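You operate a simulated robot arm through the tools that you are given. There is no shell and no other tool. Be economical: measure what you need, move in short steps, check, and stop when the job is done.

The job below is to be done with a simulated robot arm. You get a single attempt, and the scene is never put back.

## Task
Fetch the yellow padlock and stand it on top of the crumpled towel.

The check looks at the end state, three seconds after you hand in, the way a careful person would. Anything else that was tipped, shoved, dropped, spilled or broken makes it a failure. Flat cloth is picked up by pressing the open fingertips on it (5 to 10 N) and closing them slowly along it; thin cloth reads only 2 to 8 mm in the jaws.

## Robot
A 7-joint arm with a two-finger parallel gripper, fixed in place. Base frame: the origin is at the foot of the arm, x ahead of it, y to its left, z up; the work surface is at about z = 900. Lengths are in mm, angles in rad, forces in N, time in s.
With the tool pointing down near the work surface it reaches from about 300 to 680 mm from the base axis. Its first joint turns from -1.152 to 1.152 rad. Payload 1.57 kg.
The TCP is the grasp point between the finger pads, 30 mm short of the fingertips. In the tool frame z runs along the fingers and y along their closing line. The gripper opens to 110 mm. The fingers are 24 mm wide and 12 mm thick; the gripper's body (48 by 112 mm) begins 78 mm behind the TCP.
Orientation is that of the tool frame in the base frame, as a unit quaternion [w, x, y, z]. With the fingers straight down and closing along the base's y, the tool's x points along the base's -x, its y along +y and its z along -z.

## Interface
- The arm moves only by the tool nudge_tool. Its argument "rows" is a list that holds one entry, the list of rows, each a list of 6 numbers: the shift along the tool's x, y, z in mm, then the turn, a rotation vector about the tool's x, y, z in rad. In form: [[[dx, dy, dz, rx, ry, rz], ...]]. A call has 1 to 8 rows; each row is the pose to reach, as a shift and turn from the pose commanded when the call began, along the tool's axes at that moment. "gripper" is the opening, from 0 (shut) to 1 (fully open), set as the call begins (left out, the last holds). Each row takes 0.2 s and may step no farther than 50 mm and 0.15 rad from the row before; otherwise, or with a gripper value out of range, the whole call is refused. Where a pose cannot be reached the arm comes as near as it can. A force on the tool above 40 N (or 10 N above the force at the start of the call, whichever is more), or a blocked arm, ends the call early, and 0.2 s more pass. Each finger travels about 108 mm/s and halts on what it meets, pressing with about 22 N; the grip force reading is that of the motor and also rises with nothing between the fingers. The clock runs only during rows and for 0.2 s after the last one: add rows that repeat a pose to give the fingers time. The reply holds the time, the measured pose of the TCP, the force on the tool along the base axes, the opening and the grip force, in the units named above and with some noise, and new pictures: "views" is both (left out), scene, wrist or none.
- Cameras (640 x 400 px; columns grow to the right, rows downward): "scene" is fixed at [136.2, -392.5, 1427.6]; the picture's right is [0.90, -0.43, 0.00], its down [-0.17, -0.36, -0.92] and it looks along [0.39, 0.83, -0.40] (base axes); focal length 368 px, centre (320, 200). "wrist" rides on the gripper at [-36, 0, -80] in the tool frame; the picture's right is [0.00, -1.00, 0.00], its down [0.97, 0.00, -0.24] and it looks along [0.24, 0.00, 0.97] (tool axes); focal length 218 px, centre (320, 200). There is no depth. A picture from a camera that has moved, and an enlarged one, comes with that camera's place and axes in the base frame and with its lens. The place of the scene camera against the robot may be out by one fixed shift of up to 25 mm in any direction.
- close_up(camera, box): a new picture of the part [left, top, right, bottom] of that camera's present view, enlarged. The clock stands still meanwhile.
- close_job(): hands the job in; it is judged then, once.

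Go step by step. Nothing tells you positions but the pictures and the camera data: compare them with the known pose of the tool, close in by small moves and look again before you grip or let go. The budget is 90 turns and 170 pictures, counting those below and the enlarged ones. Unless the task says otherwise, let go and move clear before handing in, and close with one line.

The tools are called after ">>>" as name(argument=value, ...) on one line, values as JSON. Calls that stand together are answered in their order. nudge_tool: Moves the arm, as the interface text tells. Its arguments: {"type":"object","properties":{"rows":{"type":"array","items":{"type":"array","items":{"type":"array","items":{"type":"number"}}}},"gripper":{"type":"number"},"views":{"type":"string","enum":["both","scene","wrist","none"]}},"required":["rows"]} The other tools are called the same way: close_up (camera, box) takes an enlarged picture of a part of a camera's view; close_job () hands the job in.

At the start:

```text
clock: 0.0
tool_pos: [338.6, 261.3, 1224.7]
tcp_rot: [0.0, 0.0, 1.0, -0.001]
force: [0.4, -0.3, 0.0]
gripper_width: 109.9
grasp_force: 0.1
```

scene: 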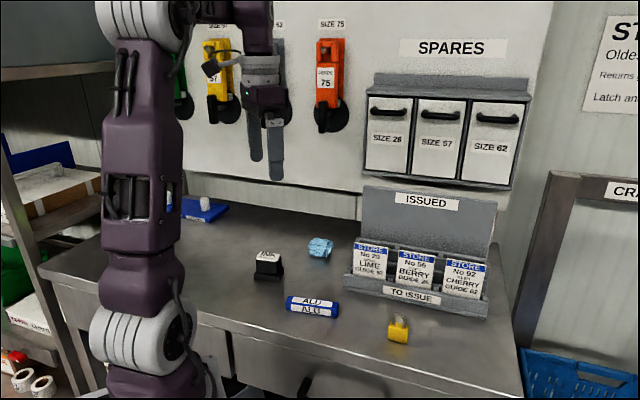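
wrist: 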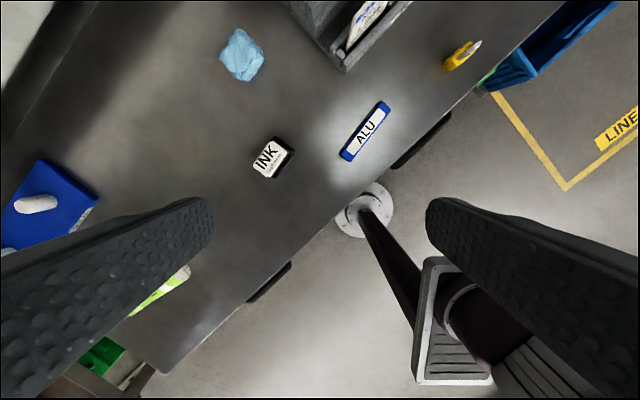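

The padlock (yellow) is at roughly (514, 37), and the light-blue crumpled towel at roughly (510, 382). I'll take enlarged pictures of both before I move.

>>> close_up(camera="scene", box=[360, 300, 440, 350])

>>> close_up(camera="wrist", box=[422, 30, 502, 80])

>>> close_up(camera="scene", box=[280, 222, 360, 272])

```text
8.00 times, centred on (400, 325) of scene
camera zoom: at [136.2, -392.5, 1427.6], right [0.9, -0.43, 0.0], down [-0.17, -0.36, -0.92], along [0.39, 0.83, -0.4], focal length 2946 px, centre (-320, -800)
```

zoom: 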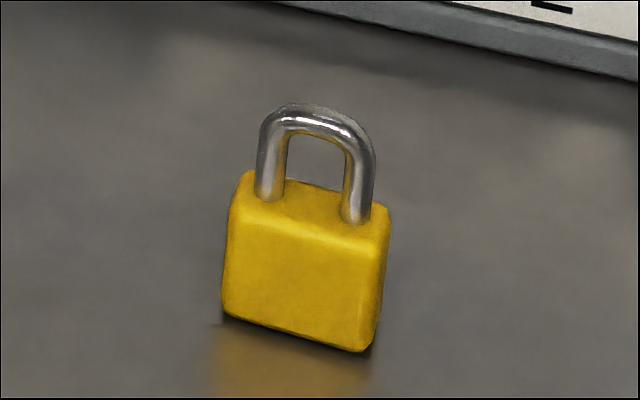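

```text
8.00 times, centred on (462, 55) of wrist
camera zoom: at [374.5, 259.8, 1303.9], right [0.0, -1.0, 0.0], down [-0.97, 0.0, 0.24], along [-0.24, 0.0, -0.97], focal length 1746 px, centre (-816, 1360)
```

zoom: 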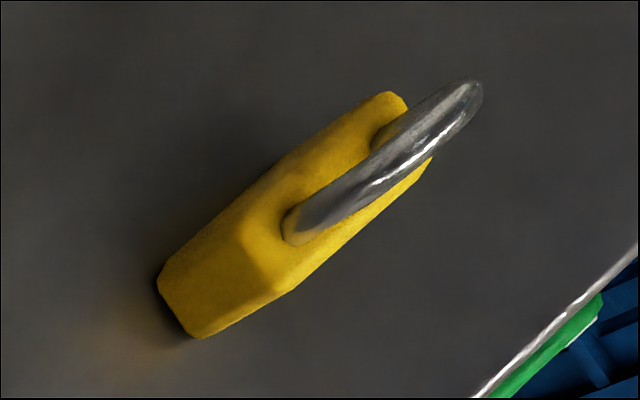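

```text
8.00 times, centred on (320, 247) of scene
camera zoom: at [136.2, -392.5, 1427.6], right [0.9, -0.43, 0.0], down [-0.17, -0.36, -0.92], along [0.39, 0.83, -0.4], focal length 2946 px, centre (320, -176)
```

zoom: 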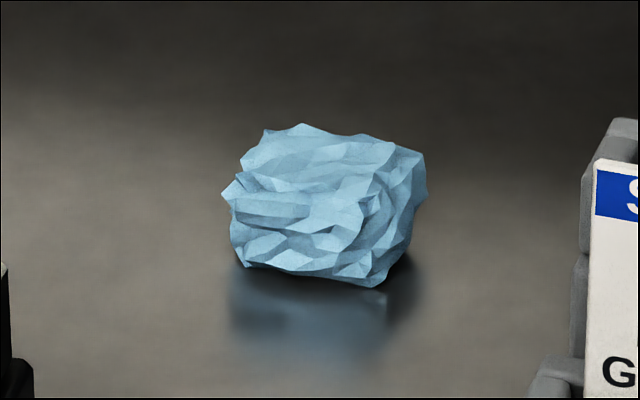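

The padlock stands upright near (510, 42), its wide face running along about (0.66, -0.75). I'll hover above it, turning the closing line across its thickness.

>>> nudge_tool(rows=[[[-21.4, -27.4, 15, 0, 0, 0.107], [-42.8, -54.8, 30, 0, 0, 0.214], [-64.2, -82.2, 45, 0, 0, 0.321], [-85.6, -109.6, 60, 0, 0, 0.428], [-107, -137, 75, 0, 0, 0.535], [-128.4, -164.4, 90, 0, 0, 0.642], [-149.8, -191.8, 105, 0, 0, 0.749], [-171, -219, 120, 0, 0, 0.855]]], gripper=0.55)

```text
clock: 1.8
tool_pos: [509.7, 39.5, 1106.5]
tcp_rot: [0.001, 0.416, 0.91, 0.0]
force: [0.1, -0.7, -0.1]
gripper_width: 60.6
grasp_force: 0.1
camera wrist: at [533.8, 13.3, 1184.9], right [-0.76, -0.65, 0.0], down [-0.64, 0.73, 0.24], along [-0.16, 0.18, -0.97], focal length 218 px, centre (320, 200)
```

scene: 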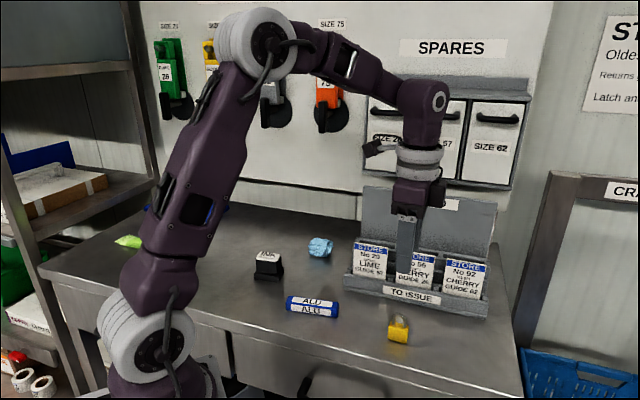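
wrist: 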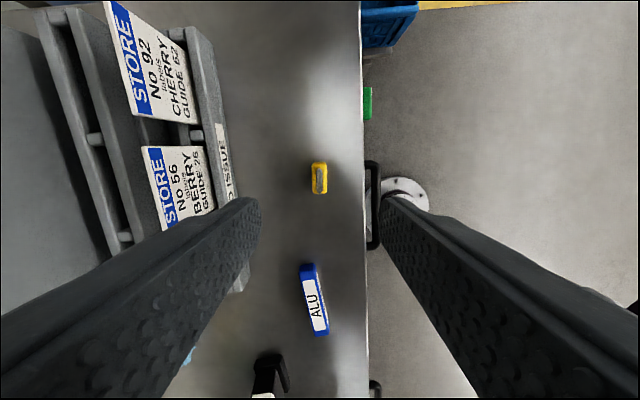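

The padlock is almost straight below the tool and well aligned, and the rack is about 100 mm off to one side. I'll refine the position from an enlarged picture.

>>> close_up(camera="wrist", box=[288, 158, 352, 198])

```text
10.00 times, centred on (320, 178) of wrist
camera zoom: at [533.8, 13.3, 1184.9], right [-0.76, -0.65, 0.0], down [-0.64, 0.73, 0.24], along [-0.16, 0.18, -0.97], focal length 2183 px, centre (320, 420)
```

zoom: 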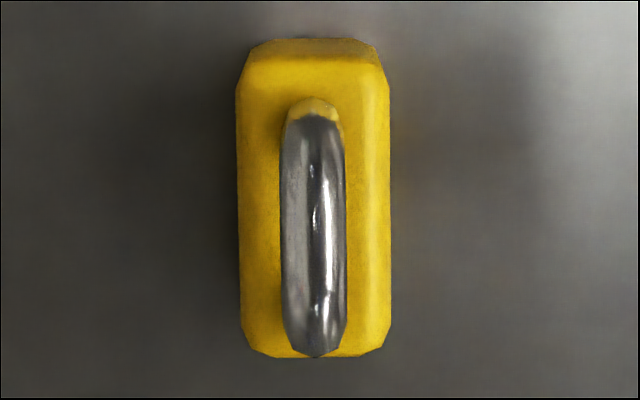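

The padlock is 17.6 mm thick and sits within 2 mm of the tool axis. I'll descend most of the way and look again.

>>> nudge_tool(rows=[[[1.8, 0.6, 35, 0, 0, 0], [1.8, 0.6, 70, 0, 0, 0], [1.8, 0.6, 105, 0, 0, 0], [1.8, 0.6, 130, 0, 0, 0], [1.8, 0.6, 145, 0, 0, 0], [1.8, 0.6, 145, 0, 0, 0]]])

```text
clock: 3.2
tool_pos: [508.2, 42.0, 960.4]
tcp_rot: [0.0, 0.415, 0.91, 0.001]
force: [0.9, 0.4, 0.1]
gripper_width: 60.4
grasp_force: 0.0
camera wrist: at [532.6, 15.2, 1038.7], right [-0.76, -0.66, 0.0], down [-0.64, 0.73, 0.24], along [-0.16, 0.18, -0.97], focal length 218 px, centre (320, 200)
```

scene: 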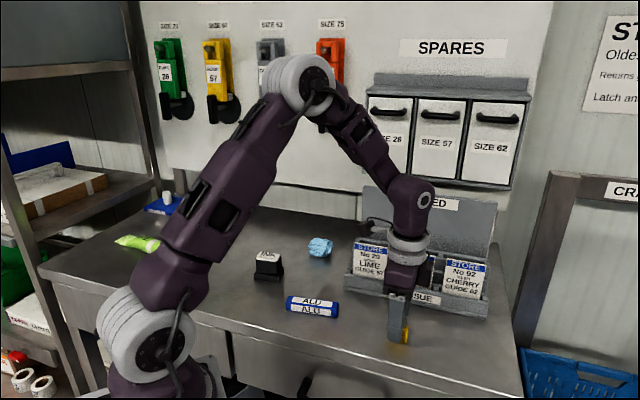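
wrist: 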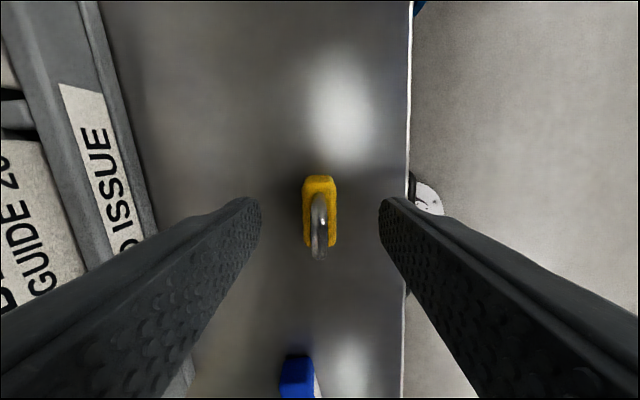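

The padlock sits centred between the fingertips. I'll go down 18 mm, leaving the tips about 12 mm above the bench, and close.

>>> nudge_tool(rows=[[[0, 0, 9, 0, 0, 0], [0, 0, 18, 0, 0, 0], [0, 0, 18, 0, 0, 0]]], views="none")

>>> nudge_tool(rows=[[[0, 0, 0, 0, 0, 0], [0, 0, 0, 0, 0, 0], [0, 0, 0, 0, 0, 0], [0, 0, 0, 0, 0, 0]]], gripper=0.05)

```text
clock: 4.0
tool_pos: [507.9, 43.1, 942.6]
tcp_rot: [0.0, 0.415, 0.91, 0.001]
force: [-0.1, -0.2, -0.7]
gripper_width: 60.6
grasp_force: 0.1
```

```text
clock: 5.0
tool_pos: [508.8, 42.9, 942.0]
tcp_rot: [0.0, 0.415, 0.91, 0.0]
force: [0.2, 0.3, 0.0]
gripper_width: 17.5
grasp_force: 22.1
camera wrist: at [532.4, 14.9, 1021.2], right [-0.75, -0.66, 0.0], down [-0.64, 0.73, 0.24], along [-0.16, 0.18, -0.97], focal length 218 px, centre (320, 200)
```

scene: 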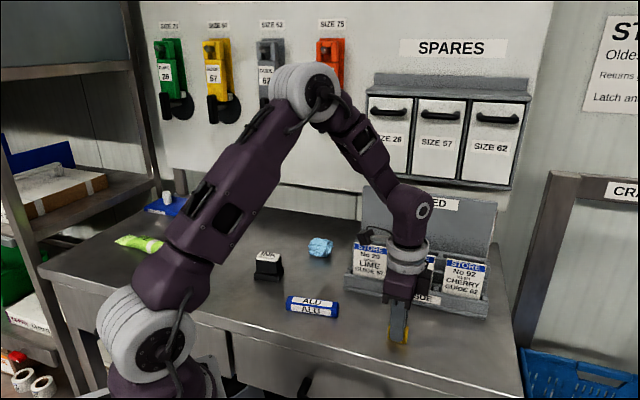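
wrist: 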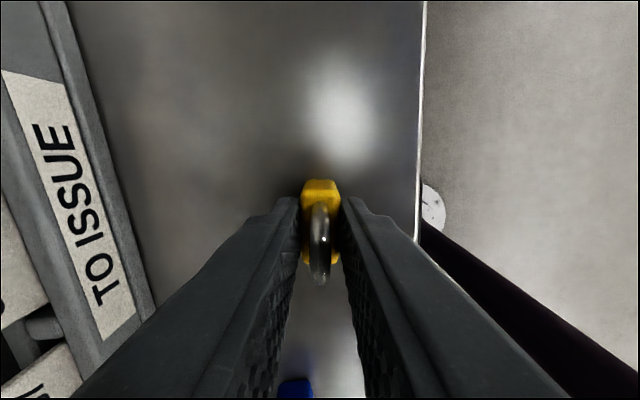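

I have it, with the jaws reading 17.5 mm. I'll lift straight up.

>>> nudge_tool(rows=[[[0, 0, -10, 0, 0, 0], [0, 0, -40, 0, 0, 0], [0, 0, -80, 0, 0, 0], [0, 0, -120, 0, 0, 0], [0, 0, -160, 0, 0, 0], [0, 0, -180, 0, 0, 0]]])

```text
clock: 6.4
tool_pos: [508.5, 43.7, 1123.2]
tcp_rot: [0.0, 0.414, 0.91, 0.0]
force: [0.6, -0.3, -1.9]
gripper_width: 17.5
grasp_force: 22.5
camera wrist: at [532.1, 15.5, 1201.9], right [-0.76, -0.66, 0.0], down [-0.64, 0.73, 0.24], along [-0.16, 0.18, -0.97], focal length 218 px, centre (320, 200)
```

scene: 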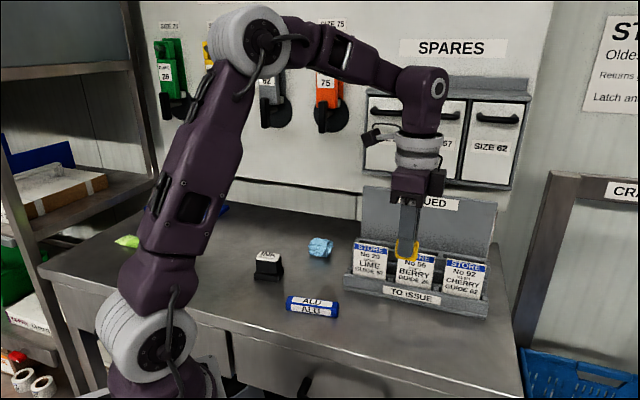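
wrist: 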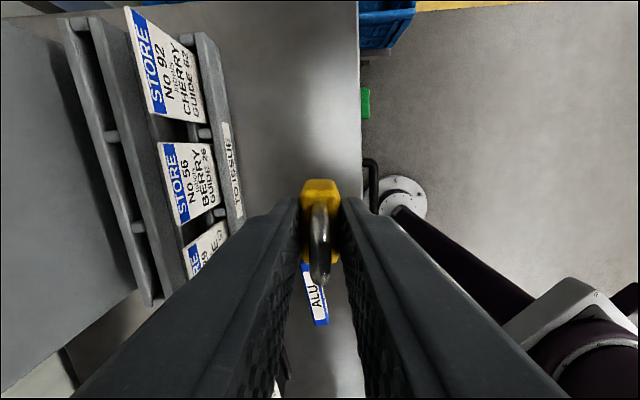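

The padlock is held. I'll carry it high and on the base side of the rack, then turn back to a viewpoint short of the towel.

>>> nudge_tool(rows=[[[43.6, 2, -15, 0, 0, -0.1], [87, 4, -30, 0, 0, -0.2], [130.7, 6, -45, 0, 0, -0.3], [174.3, 8.3, -60, 0, 0, -0.4], [199, 36, -60, 0, 0, -0.5], [224, 65, -60, 0, 0, -0.6], [249, 93, -60, 0, 0, -0.7], [274.4, 121.8, -60, 0, 0, -0.8]]])

```text
clock: 8.2
tool_pos: [418.9, 330.8, 1180.2]
tcp_rot: [0.0, 0.027, 1.0, 0.001]
force: [0.9, -0.8, -1.2]
gripper_width: 17.2
grasp_force: 22.2
camera wrist: at [455.9, 327.7, 1259.6], right [-0.05, -1.0, 0.0], down [-0.97, 0.05, 0.24], along [-0.24, 0.01, -0.97], focal length 218 px, centre (320, 200)
```

scene: 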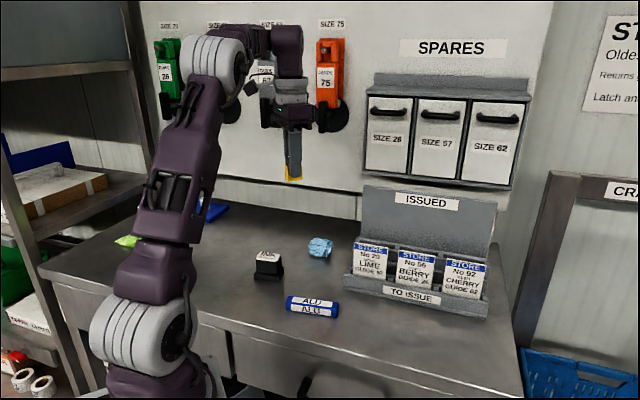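
wrist: 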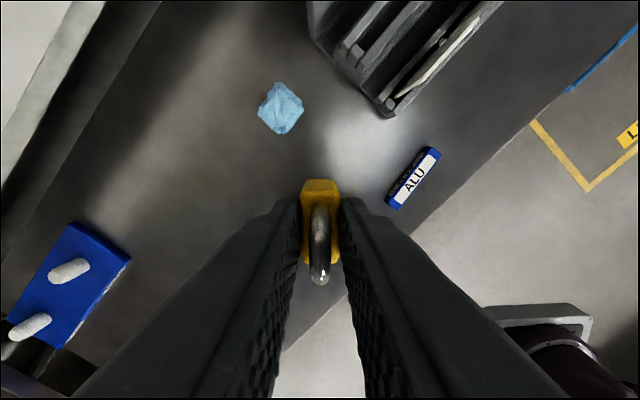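

Towel centre comes out near (511, 378). I'll enlarge it to find a flat spot and a sensible heading.

>>> close_up(camera="wrist", box=[249, 87, 313, 127])

>>> close_up(camera="scene", box=[296, 232, 344, 262])

```text
10.00 times, centred on (281, 107) of wrist
camera zoom: at [455.9, 327.7, 1259.6], right [-0.05, -1.0, 0.0], down [-0.97, 0.05, 0.24], along [-0.24, 0.01, -0.97], focal length 2183 px, centre (710, 1130)
```

zoom: 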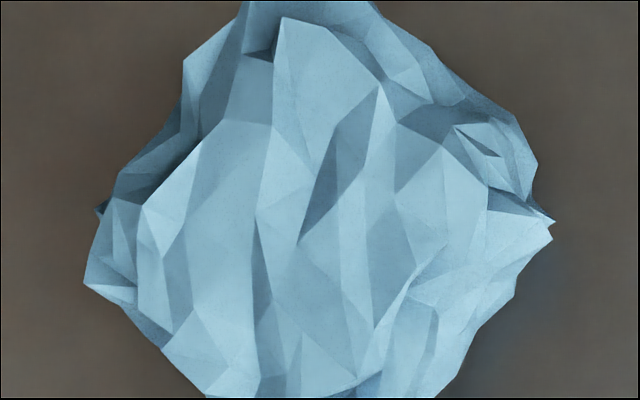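

```text
13.33 times, centred on (320, 247) of scene
camera zoom: at [136.2, -392.5, 1427.7], right [0.9, -0.43, 0.0], down [-0.17, -0.36, -0.92], along [0.39, 0.83, -0.4], focal length 4911 px, centre (320, -427)
```

zoom: 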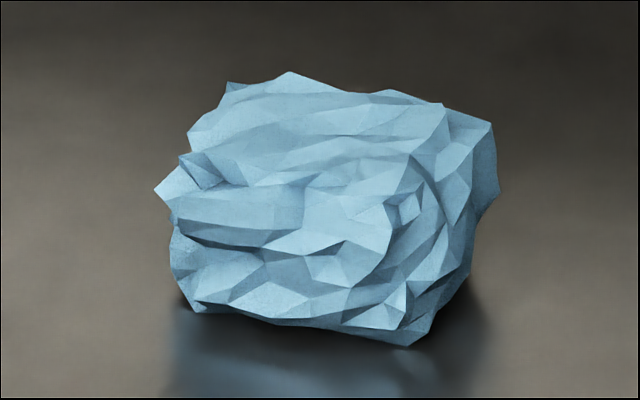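

The towel's top is a roughly level plateau at about z = 930, centred near (507, 384). I'll move above it with the long axis along the diagonal and come partway down.

>>> nudge_tool(rows=[[[-28, 19, 0, 0, 0, 0], [-56, 38, 0, 0, 0, 0], [-84, 57.6, 10, 0, 0, 0], [-84, 57.6, 50, 0, 0, 0], [-84, 57.6, 90, 0, 0, 0], [-84, 57.6, 130, 0, 0, 0], [-84, 57.6, 150, 0, 0, 0], [-84, 57.6, 150, 0, 0, 0]]])

>>> close_up(camera="scene", box=[272, 190, 368, 270])

```text
clock: 10.0
tool_pos: [507.5, 382.9, 1031.0]
tcp_rot: [0.0, 0.027, 1.0, -0.001]
force: [-0.3, -0.1, -2.1]
gripper_width: 17.5
grasp_force: 22.3
out of reach, approached as far as the arm can: row 2, 3, 4
camera wrist: at [543.8, 380.2, 1110.2], right [-0.06, -1.0, 0.0], down [-0.97, 0.05, 0.24], along [-0.24, 0.01, -0.97], focal length 218 px, centre (320, 200)
```

scene: 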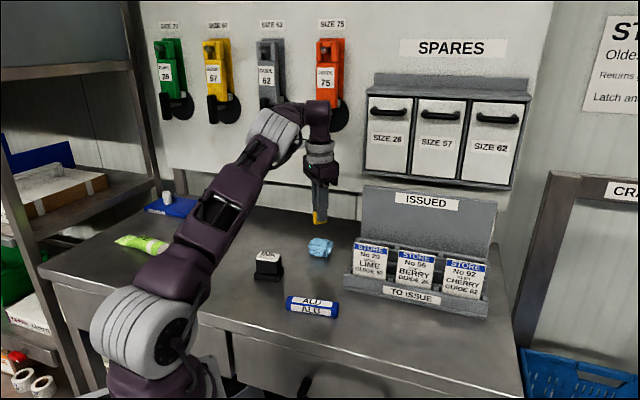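
wrist: 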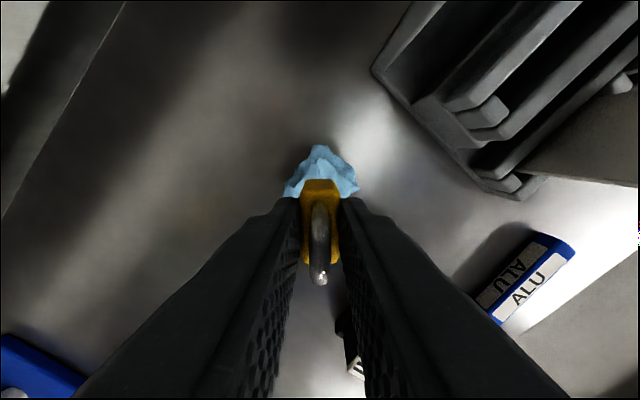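

```text
5.00 times, centred on (320, 230) of scene
camera zoom: at [136.2, -392.5, 1427.6], right [0.9, -0.43, 0.0], down [-0.17, -0.36, -0.92], along [0.39, 0.83, -0.4], focal length 1842 px, centre (320, 50)
```

zoom: 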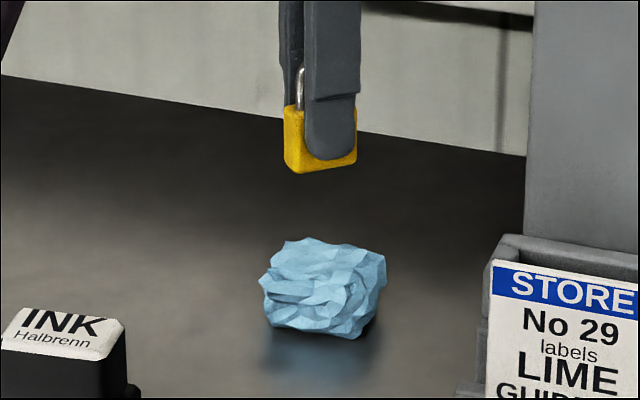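

The projection puts the padlock's base on the middle of the plateau. I'll descend to about 8 mm above it.

>>> nudge_tool(rows=[[[0, 0, 15, 0, 0, 0], [0, 0, 30, 0, 0, 0], [0, 0, 40, 0, 0, 0], [0, 0, 46, 0, 0, 0], [0, 0, 46, 0, 0, 0]]])

>>> close_up(camera="scene", box=[288, 210, 352, 260])

```text
clock: 11.2
tool_pos: [507.7, 382.8, 984.4]
tcp_rot: [-0.001, 0.027, 1.0, 0.0]
force: [0.0, 0.2, -1.9]
gripper_width: 17.4
grasp_force: 22.0
camera wrist: at [543.8, 380.4, 1064.6], right [-0.06, -1.0, 0.0], down [-0.97, 0.05, 0.24], along [-0.24, 0.01, -0.97], focal length 218 px, centre (320, 200)
```

scene: 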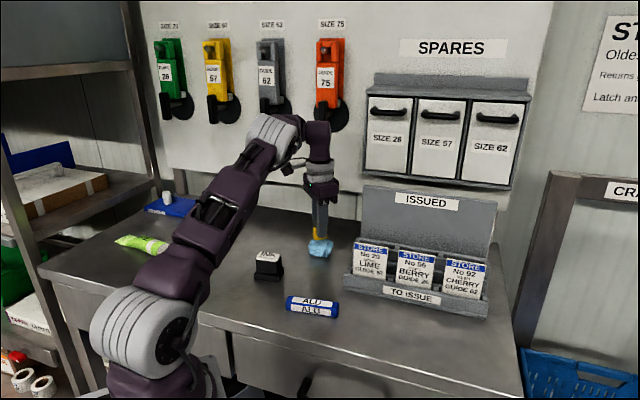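
wrist: 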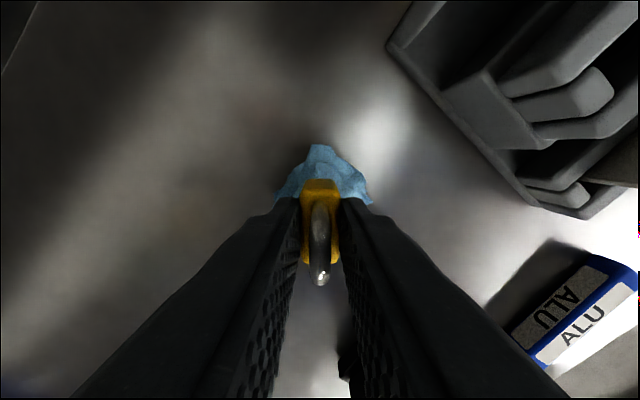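

```text
8.00 times, centred on (320, 235) of scene
camera zoom: at [136.2, -392.5, 1427.6], right [0.9, -0.43, 0.0], down [-0.17, -0.36, -0.92], along [0.39, 0.83, -0.4], focal length 2946 px, centre (320, -80)
```

zoom: 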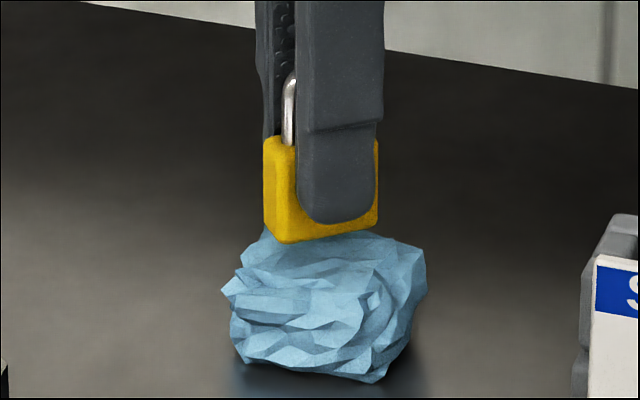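

It's still well centred. I'll creep down until I feel contact.

>>> nudge_tool(rows=[[[0, 0, 1.5, 0, 0, 0], [0, 0, 3, 0, 0, 0], [0, 0, 4.5, 0, 0, 0], [0, 0, 6, 0, 0, 0]]], views="none")

>>> close_up(camera="scene", box=[288, 210, 352, 260])

```text
clock: 12.2
tool_pos: [506.8, 382.7, 978.7]
tcp_rot: [0.001, 0.028, 1.0, -0.001]
force: [-0.9, -0.1, -1.1]
gripper_width: 17.3
grasp_force: 22.2
```

```text
8.00 times, centred on (320, 235) of scene
camera zoom: at [136.2, -392.5, 1427.6], right [0.9, -0.43, 0.0], down [-0.17, -0.36, -0.92], along [0.39, 0.83, -0.4], focal length 2946 px, centre (320, -80)
```

zoom: 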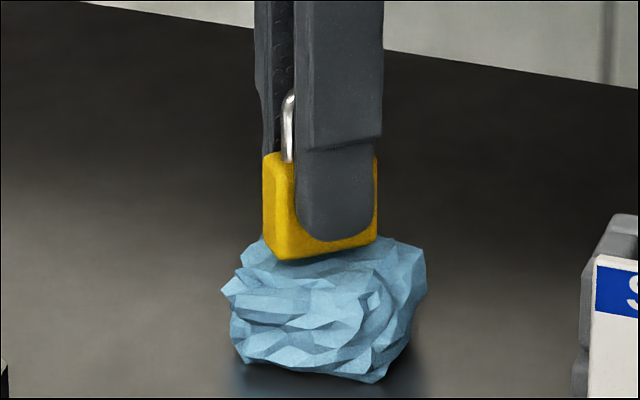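

>>> nudge_tool(rows=[[[0, 0, 1, 0, 0, 0], [0, 0, 2, 0, 0, 0], [0, 0, 2, 0, 0, 0]]], views="none")

```text
clock: 13.0
tool_pos: [507.3, 383.0, 977.2]
tcp_rot: [0.0, 0.028, 1.0, 0.0]
force: [0.8, 0.2, -0.5]
gripper_width: 17.4
grasp_force: 22.0
```

The downward load may be shrinking (−1.9 to −0.5 N), which could be first contact. I'll continue in small steps.

>>> nudge_tool(rows=[[[0, 0, 1, 0, 0, 0], [0, 0, 1, 0, 0, 0]]], views="none")

>>> close_up(camera="scene", box=[296, 222, 344, 252])

```text
clock: 13.6
tool_pos: [507.4, 383.4, 977.4]
tcp_rot: [0.001, 0.028, 1.0, 0.001]
force: [-0.3, 0.1, 7.3]
gripper_width: 17.4
grasp_force: 21.8
```

```text
13.33 times, centred on (320, 237) of scene
camera zoom: at [136.1, -392.6, 1427.6], right [0.9, -0.43, 0.0], down [-0.17, -0.36, -0.92], along [0.39, 0.83, -0.4], focal length 4911 px, centre (320, -293)
```

zoom: 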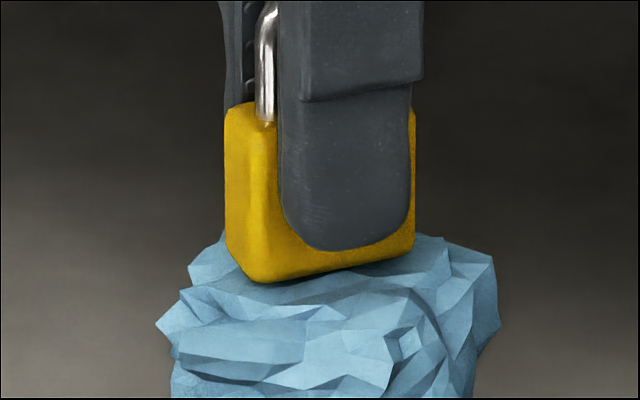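

Contact at 7 N. I'll ease back 0.5 mm and open just a few millimetres, so the fingers still fence it while it settles.

>>> nudge_tool(rows=[[[0, 0, -0.5, 0, 0, 0], [0, 0, -0.5, 0, 0, 0]]], views="none")

>>> nudge_tool(rows=[[[0, 0, 0, 0, 0, 0], [0, 0, 0, 0, 0, 0], [0, 0, 0, 0, 0, 0]]], gripper=0.2, views="wrist")

>>> close_up(camera="scene", box=[296, 222, 344, 252])

>>> close_up(camera="wrist", box=[240, 140, 400, 300])

```text
clock: 14.2
tool_pos: [507.3, 382.4, 977.6]
tcp_rot: [0.0, 0.028, 1.0, 0.0]
force: [0.2, 1.0, 5.3]
gripper_width: 17.6
grasp_force: 22.1
```

```text
clock: 15.0
tool_pos: [506.4, 382.2, 976.9]
tcp_rot: [0.0, 0.028, 1.0, 0.0]
force: [-0.5, -0.8, -0.7]
gripper_width: 22.0
grasp_force: 0.0
camera wrist: at [543.6, 380.4, 1056.3], right [-0.06, -1.0, 0.0], down [-0.97, 0.05, 0.24], along [-0.24, 0.01, -0.97], focal length 218 px, centre (320, 200)
```

wrist: 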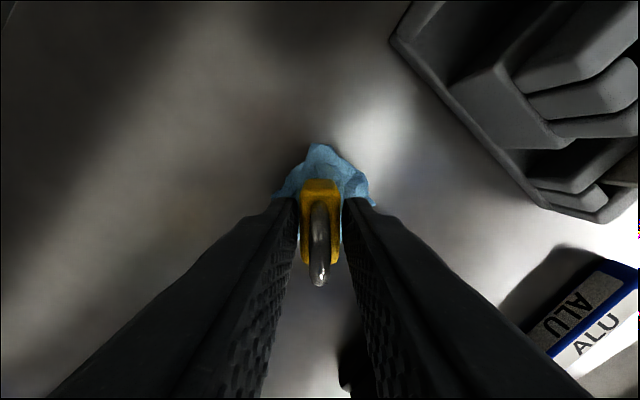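

```text
13.33 times, centred on (320, 237) of scene
camera zoom: at [136.2, -392.5, 1427.6], right [0.9, -0.43, 0.0], down [-0.17, -0.36, -0.92], along [0.39, 0.83, -0.4], focal length 4911 px, centre (320, -293)
```

zoom: 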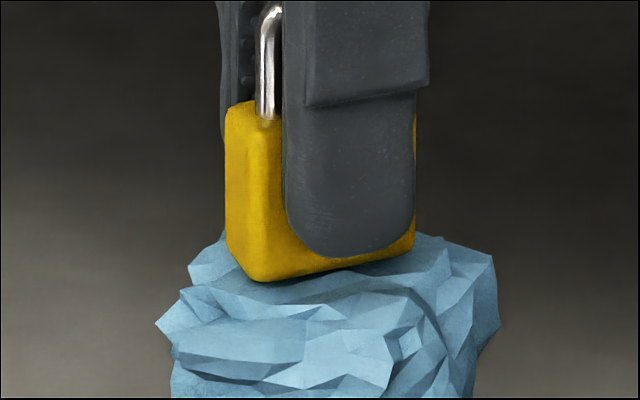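

```text
2.50 times, centred on (320, 220) of wrist
camera zoom: at [543.6, 380.4, 1056.3], right [-0.06, -1.0, 0.0], down [-0.97, 0.05, 0.24], along [-0.24, 0.01, -0.97], focal length 546 px, centre (320, 150)
```

zoom: 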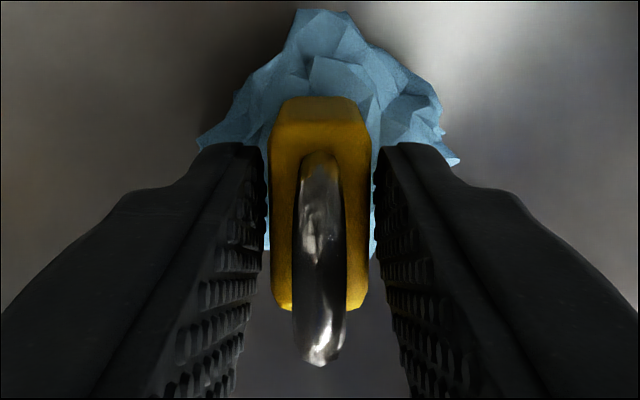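

The padlock stands on its own with clear gaps on both sides. I'll open a bit more and check again.

>>> nudge_tool(rows=[[[0, 0, 0, 0, 0, 0], [0, 0, 0, 0, 0, 0], [0, 0, 0, 0, 0, 0], [0, 0, 0, 0, 0, 0]]], gripper=0.4, views="none")

>>> close_up(camera="wrist", box=[240, 140, 400, 300])

```text
clock: 16.0
tool_pos: [507.3, 383.3, 977.8]
tcp_rot: [0.0, 0.028, 1.0, 0.0]
force: [0.9, -0.1, -0.6]
gripper_width: 43.9
grasp_force: 0.1
```

```text
2.50 times, centred on (320, 220) of wrist
camera zoom: at [543.6, 380.4, 1056.3], right [-0.06, -1.0, 0.0], down [-0.97, 0.05, 0.24], along [-0.24, 0.01, -0.97], focal length 546 px, centre (320, 150)
```

zoom: 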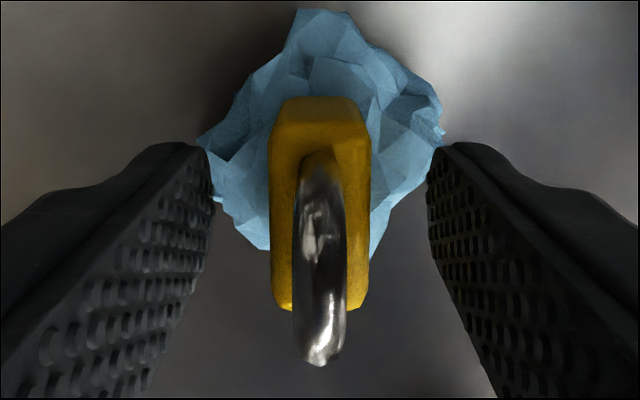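

It stands steady. I'll rise straight up 90 mm, then pull back toward the base.

>>> nudge_tool(rows=[[[0, 0, -10, 0, 0, 0], [0, 0, -30, 0, 0, 0], [0, 0, -60, 0, 0, 0], [0, 0, -90, 0, 0, 0], [30, 0, -100, 0, 0, 0], [65, 0, -110, 0, 0, 0], [100, 0, -120, 0, 0, 0], [100, 0, -120, 0, 0, 0]]])

>>> close_up(camera="scene", box=[288, 210, 352, 260])

```text
clock: 17.8
tool_pos: [407.5, 388.0, 1097.6]
tcp_rot: [0.0, 0.028, 1.0, 0.0]
force: [0.5, -0.5, -0.5]
gripper_width: 43.9
grasp_force: 0.0
camera wrist: at [444.1, 386.3, 1176.9], right [-0.06, -1.0, 0.0], down [-0.97, 0.05, 0.24], along [-0.24, 0.01, -0.97], focal length 218 px, centre (320, 200)
```

scene: 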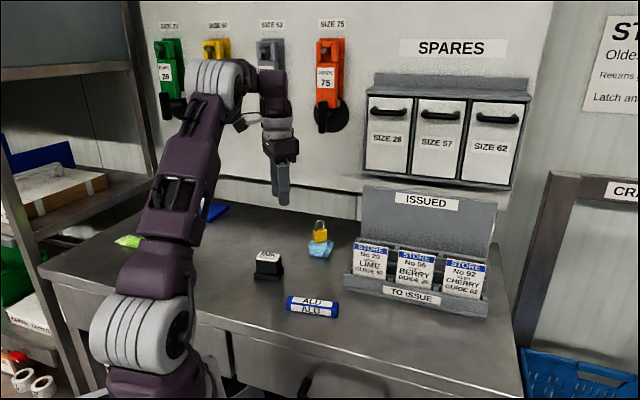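
wrist: 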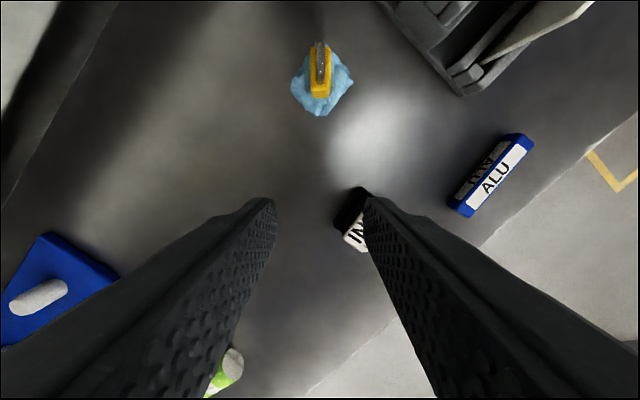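

```text
8.00 times, centred on (320, 235) of scene
camera zoom: at [136.2, -392.5, 1427.6], right [0.9, -0.43, 0.0], down [-0.17, -0.36, -0.92], along [0.39, 0.83, -0.4], focal length 2946 px, centre (320, -80)
```

zoom: 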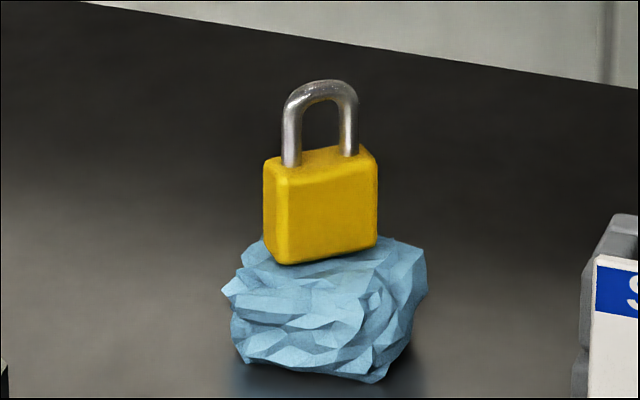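

The padlock stands upright on the towel, nothing else has moved, and the arm is clear. I'm handing in.

>>> close_job()

```text
The job is handed in.
```

The yellow padlock is standing upright on top of the crumpled towel; I let go, moved the arm clear, and handed the job in.
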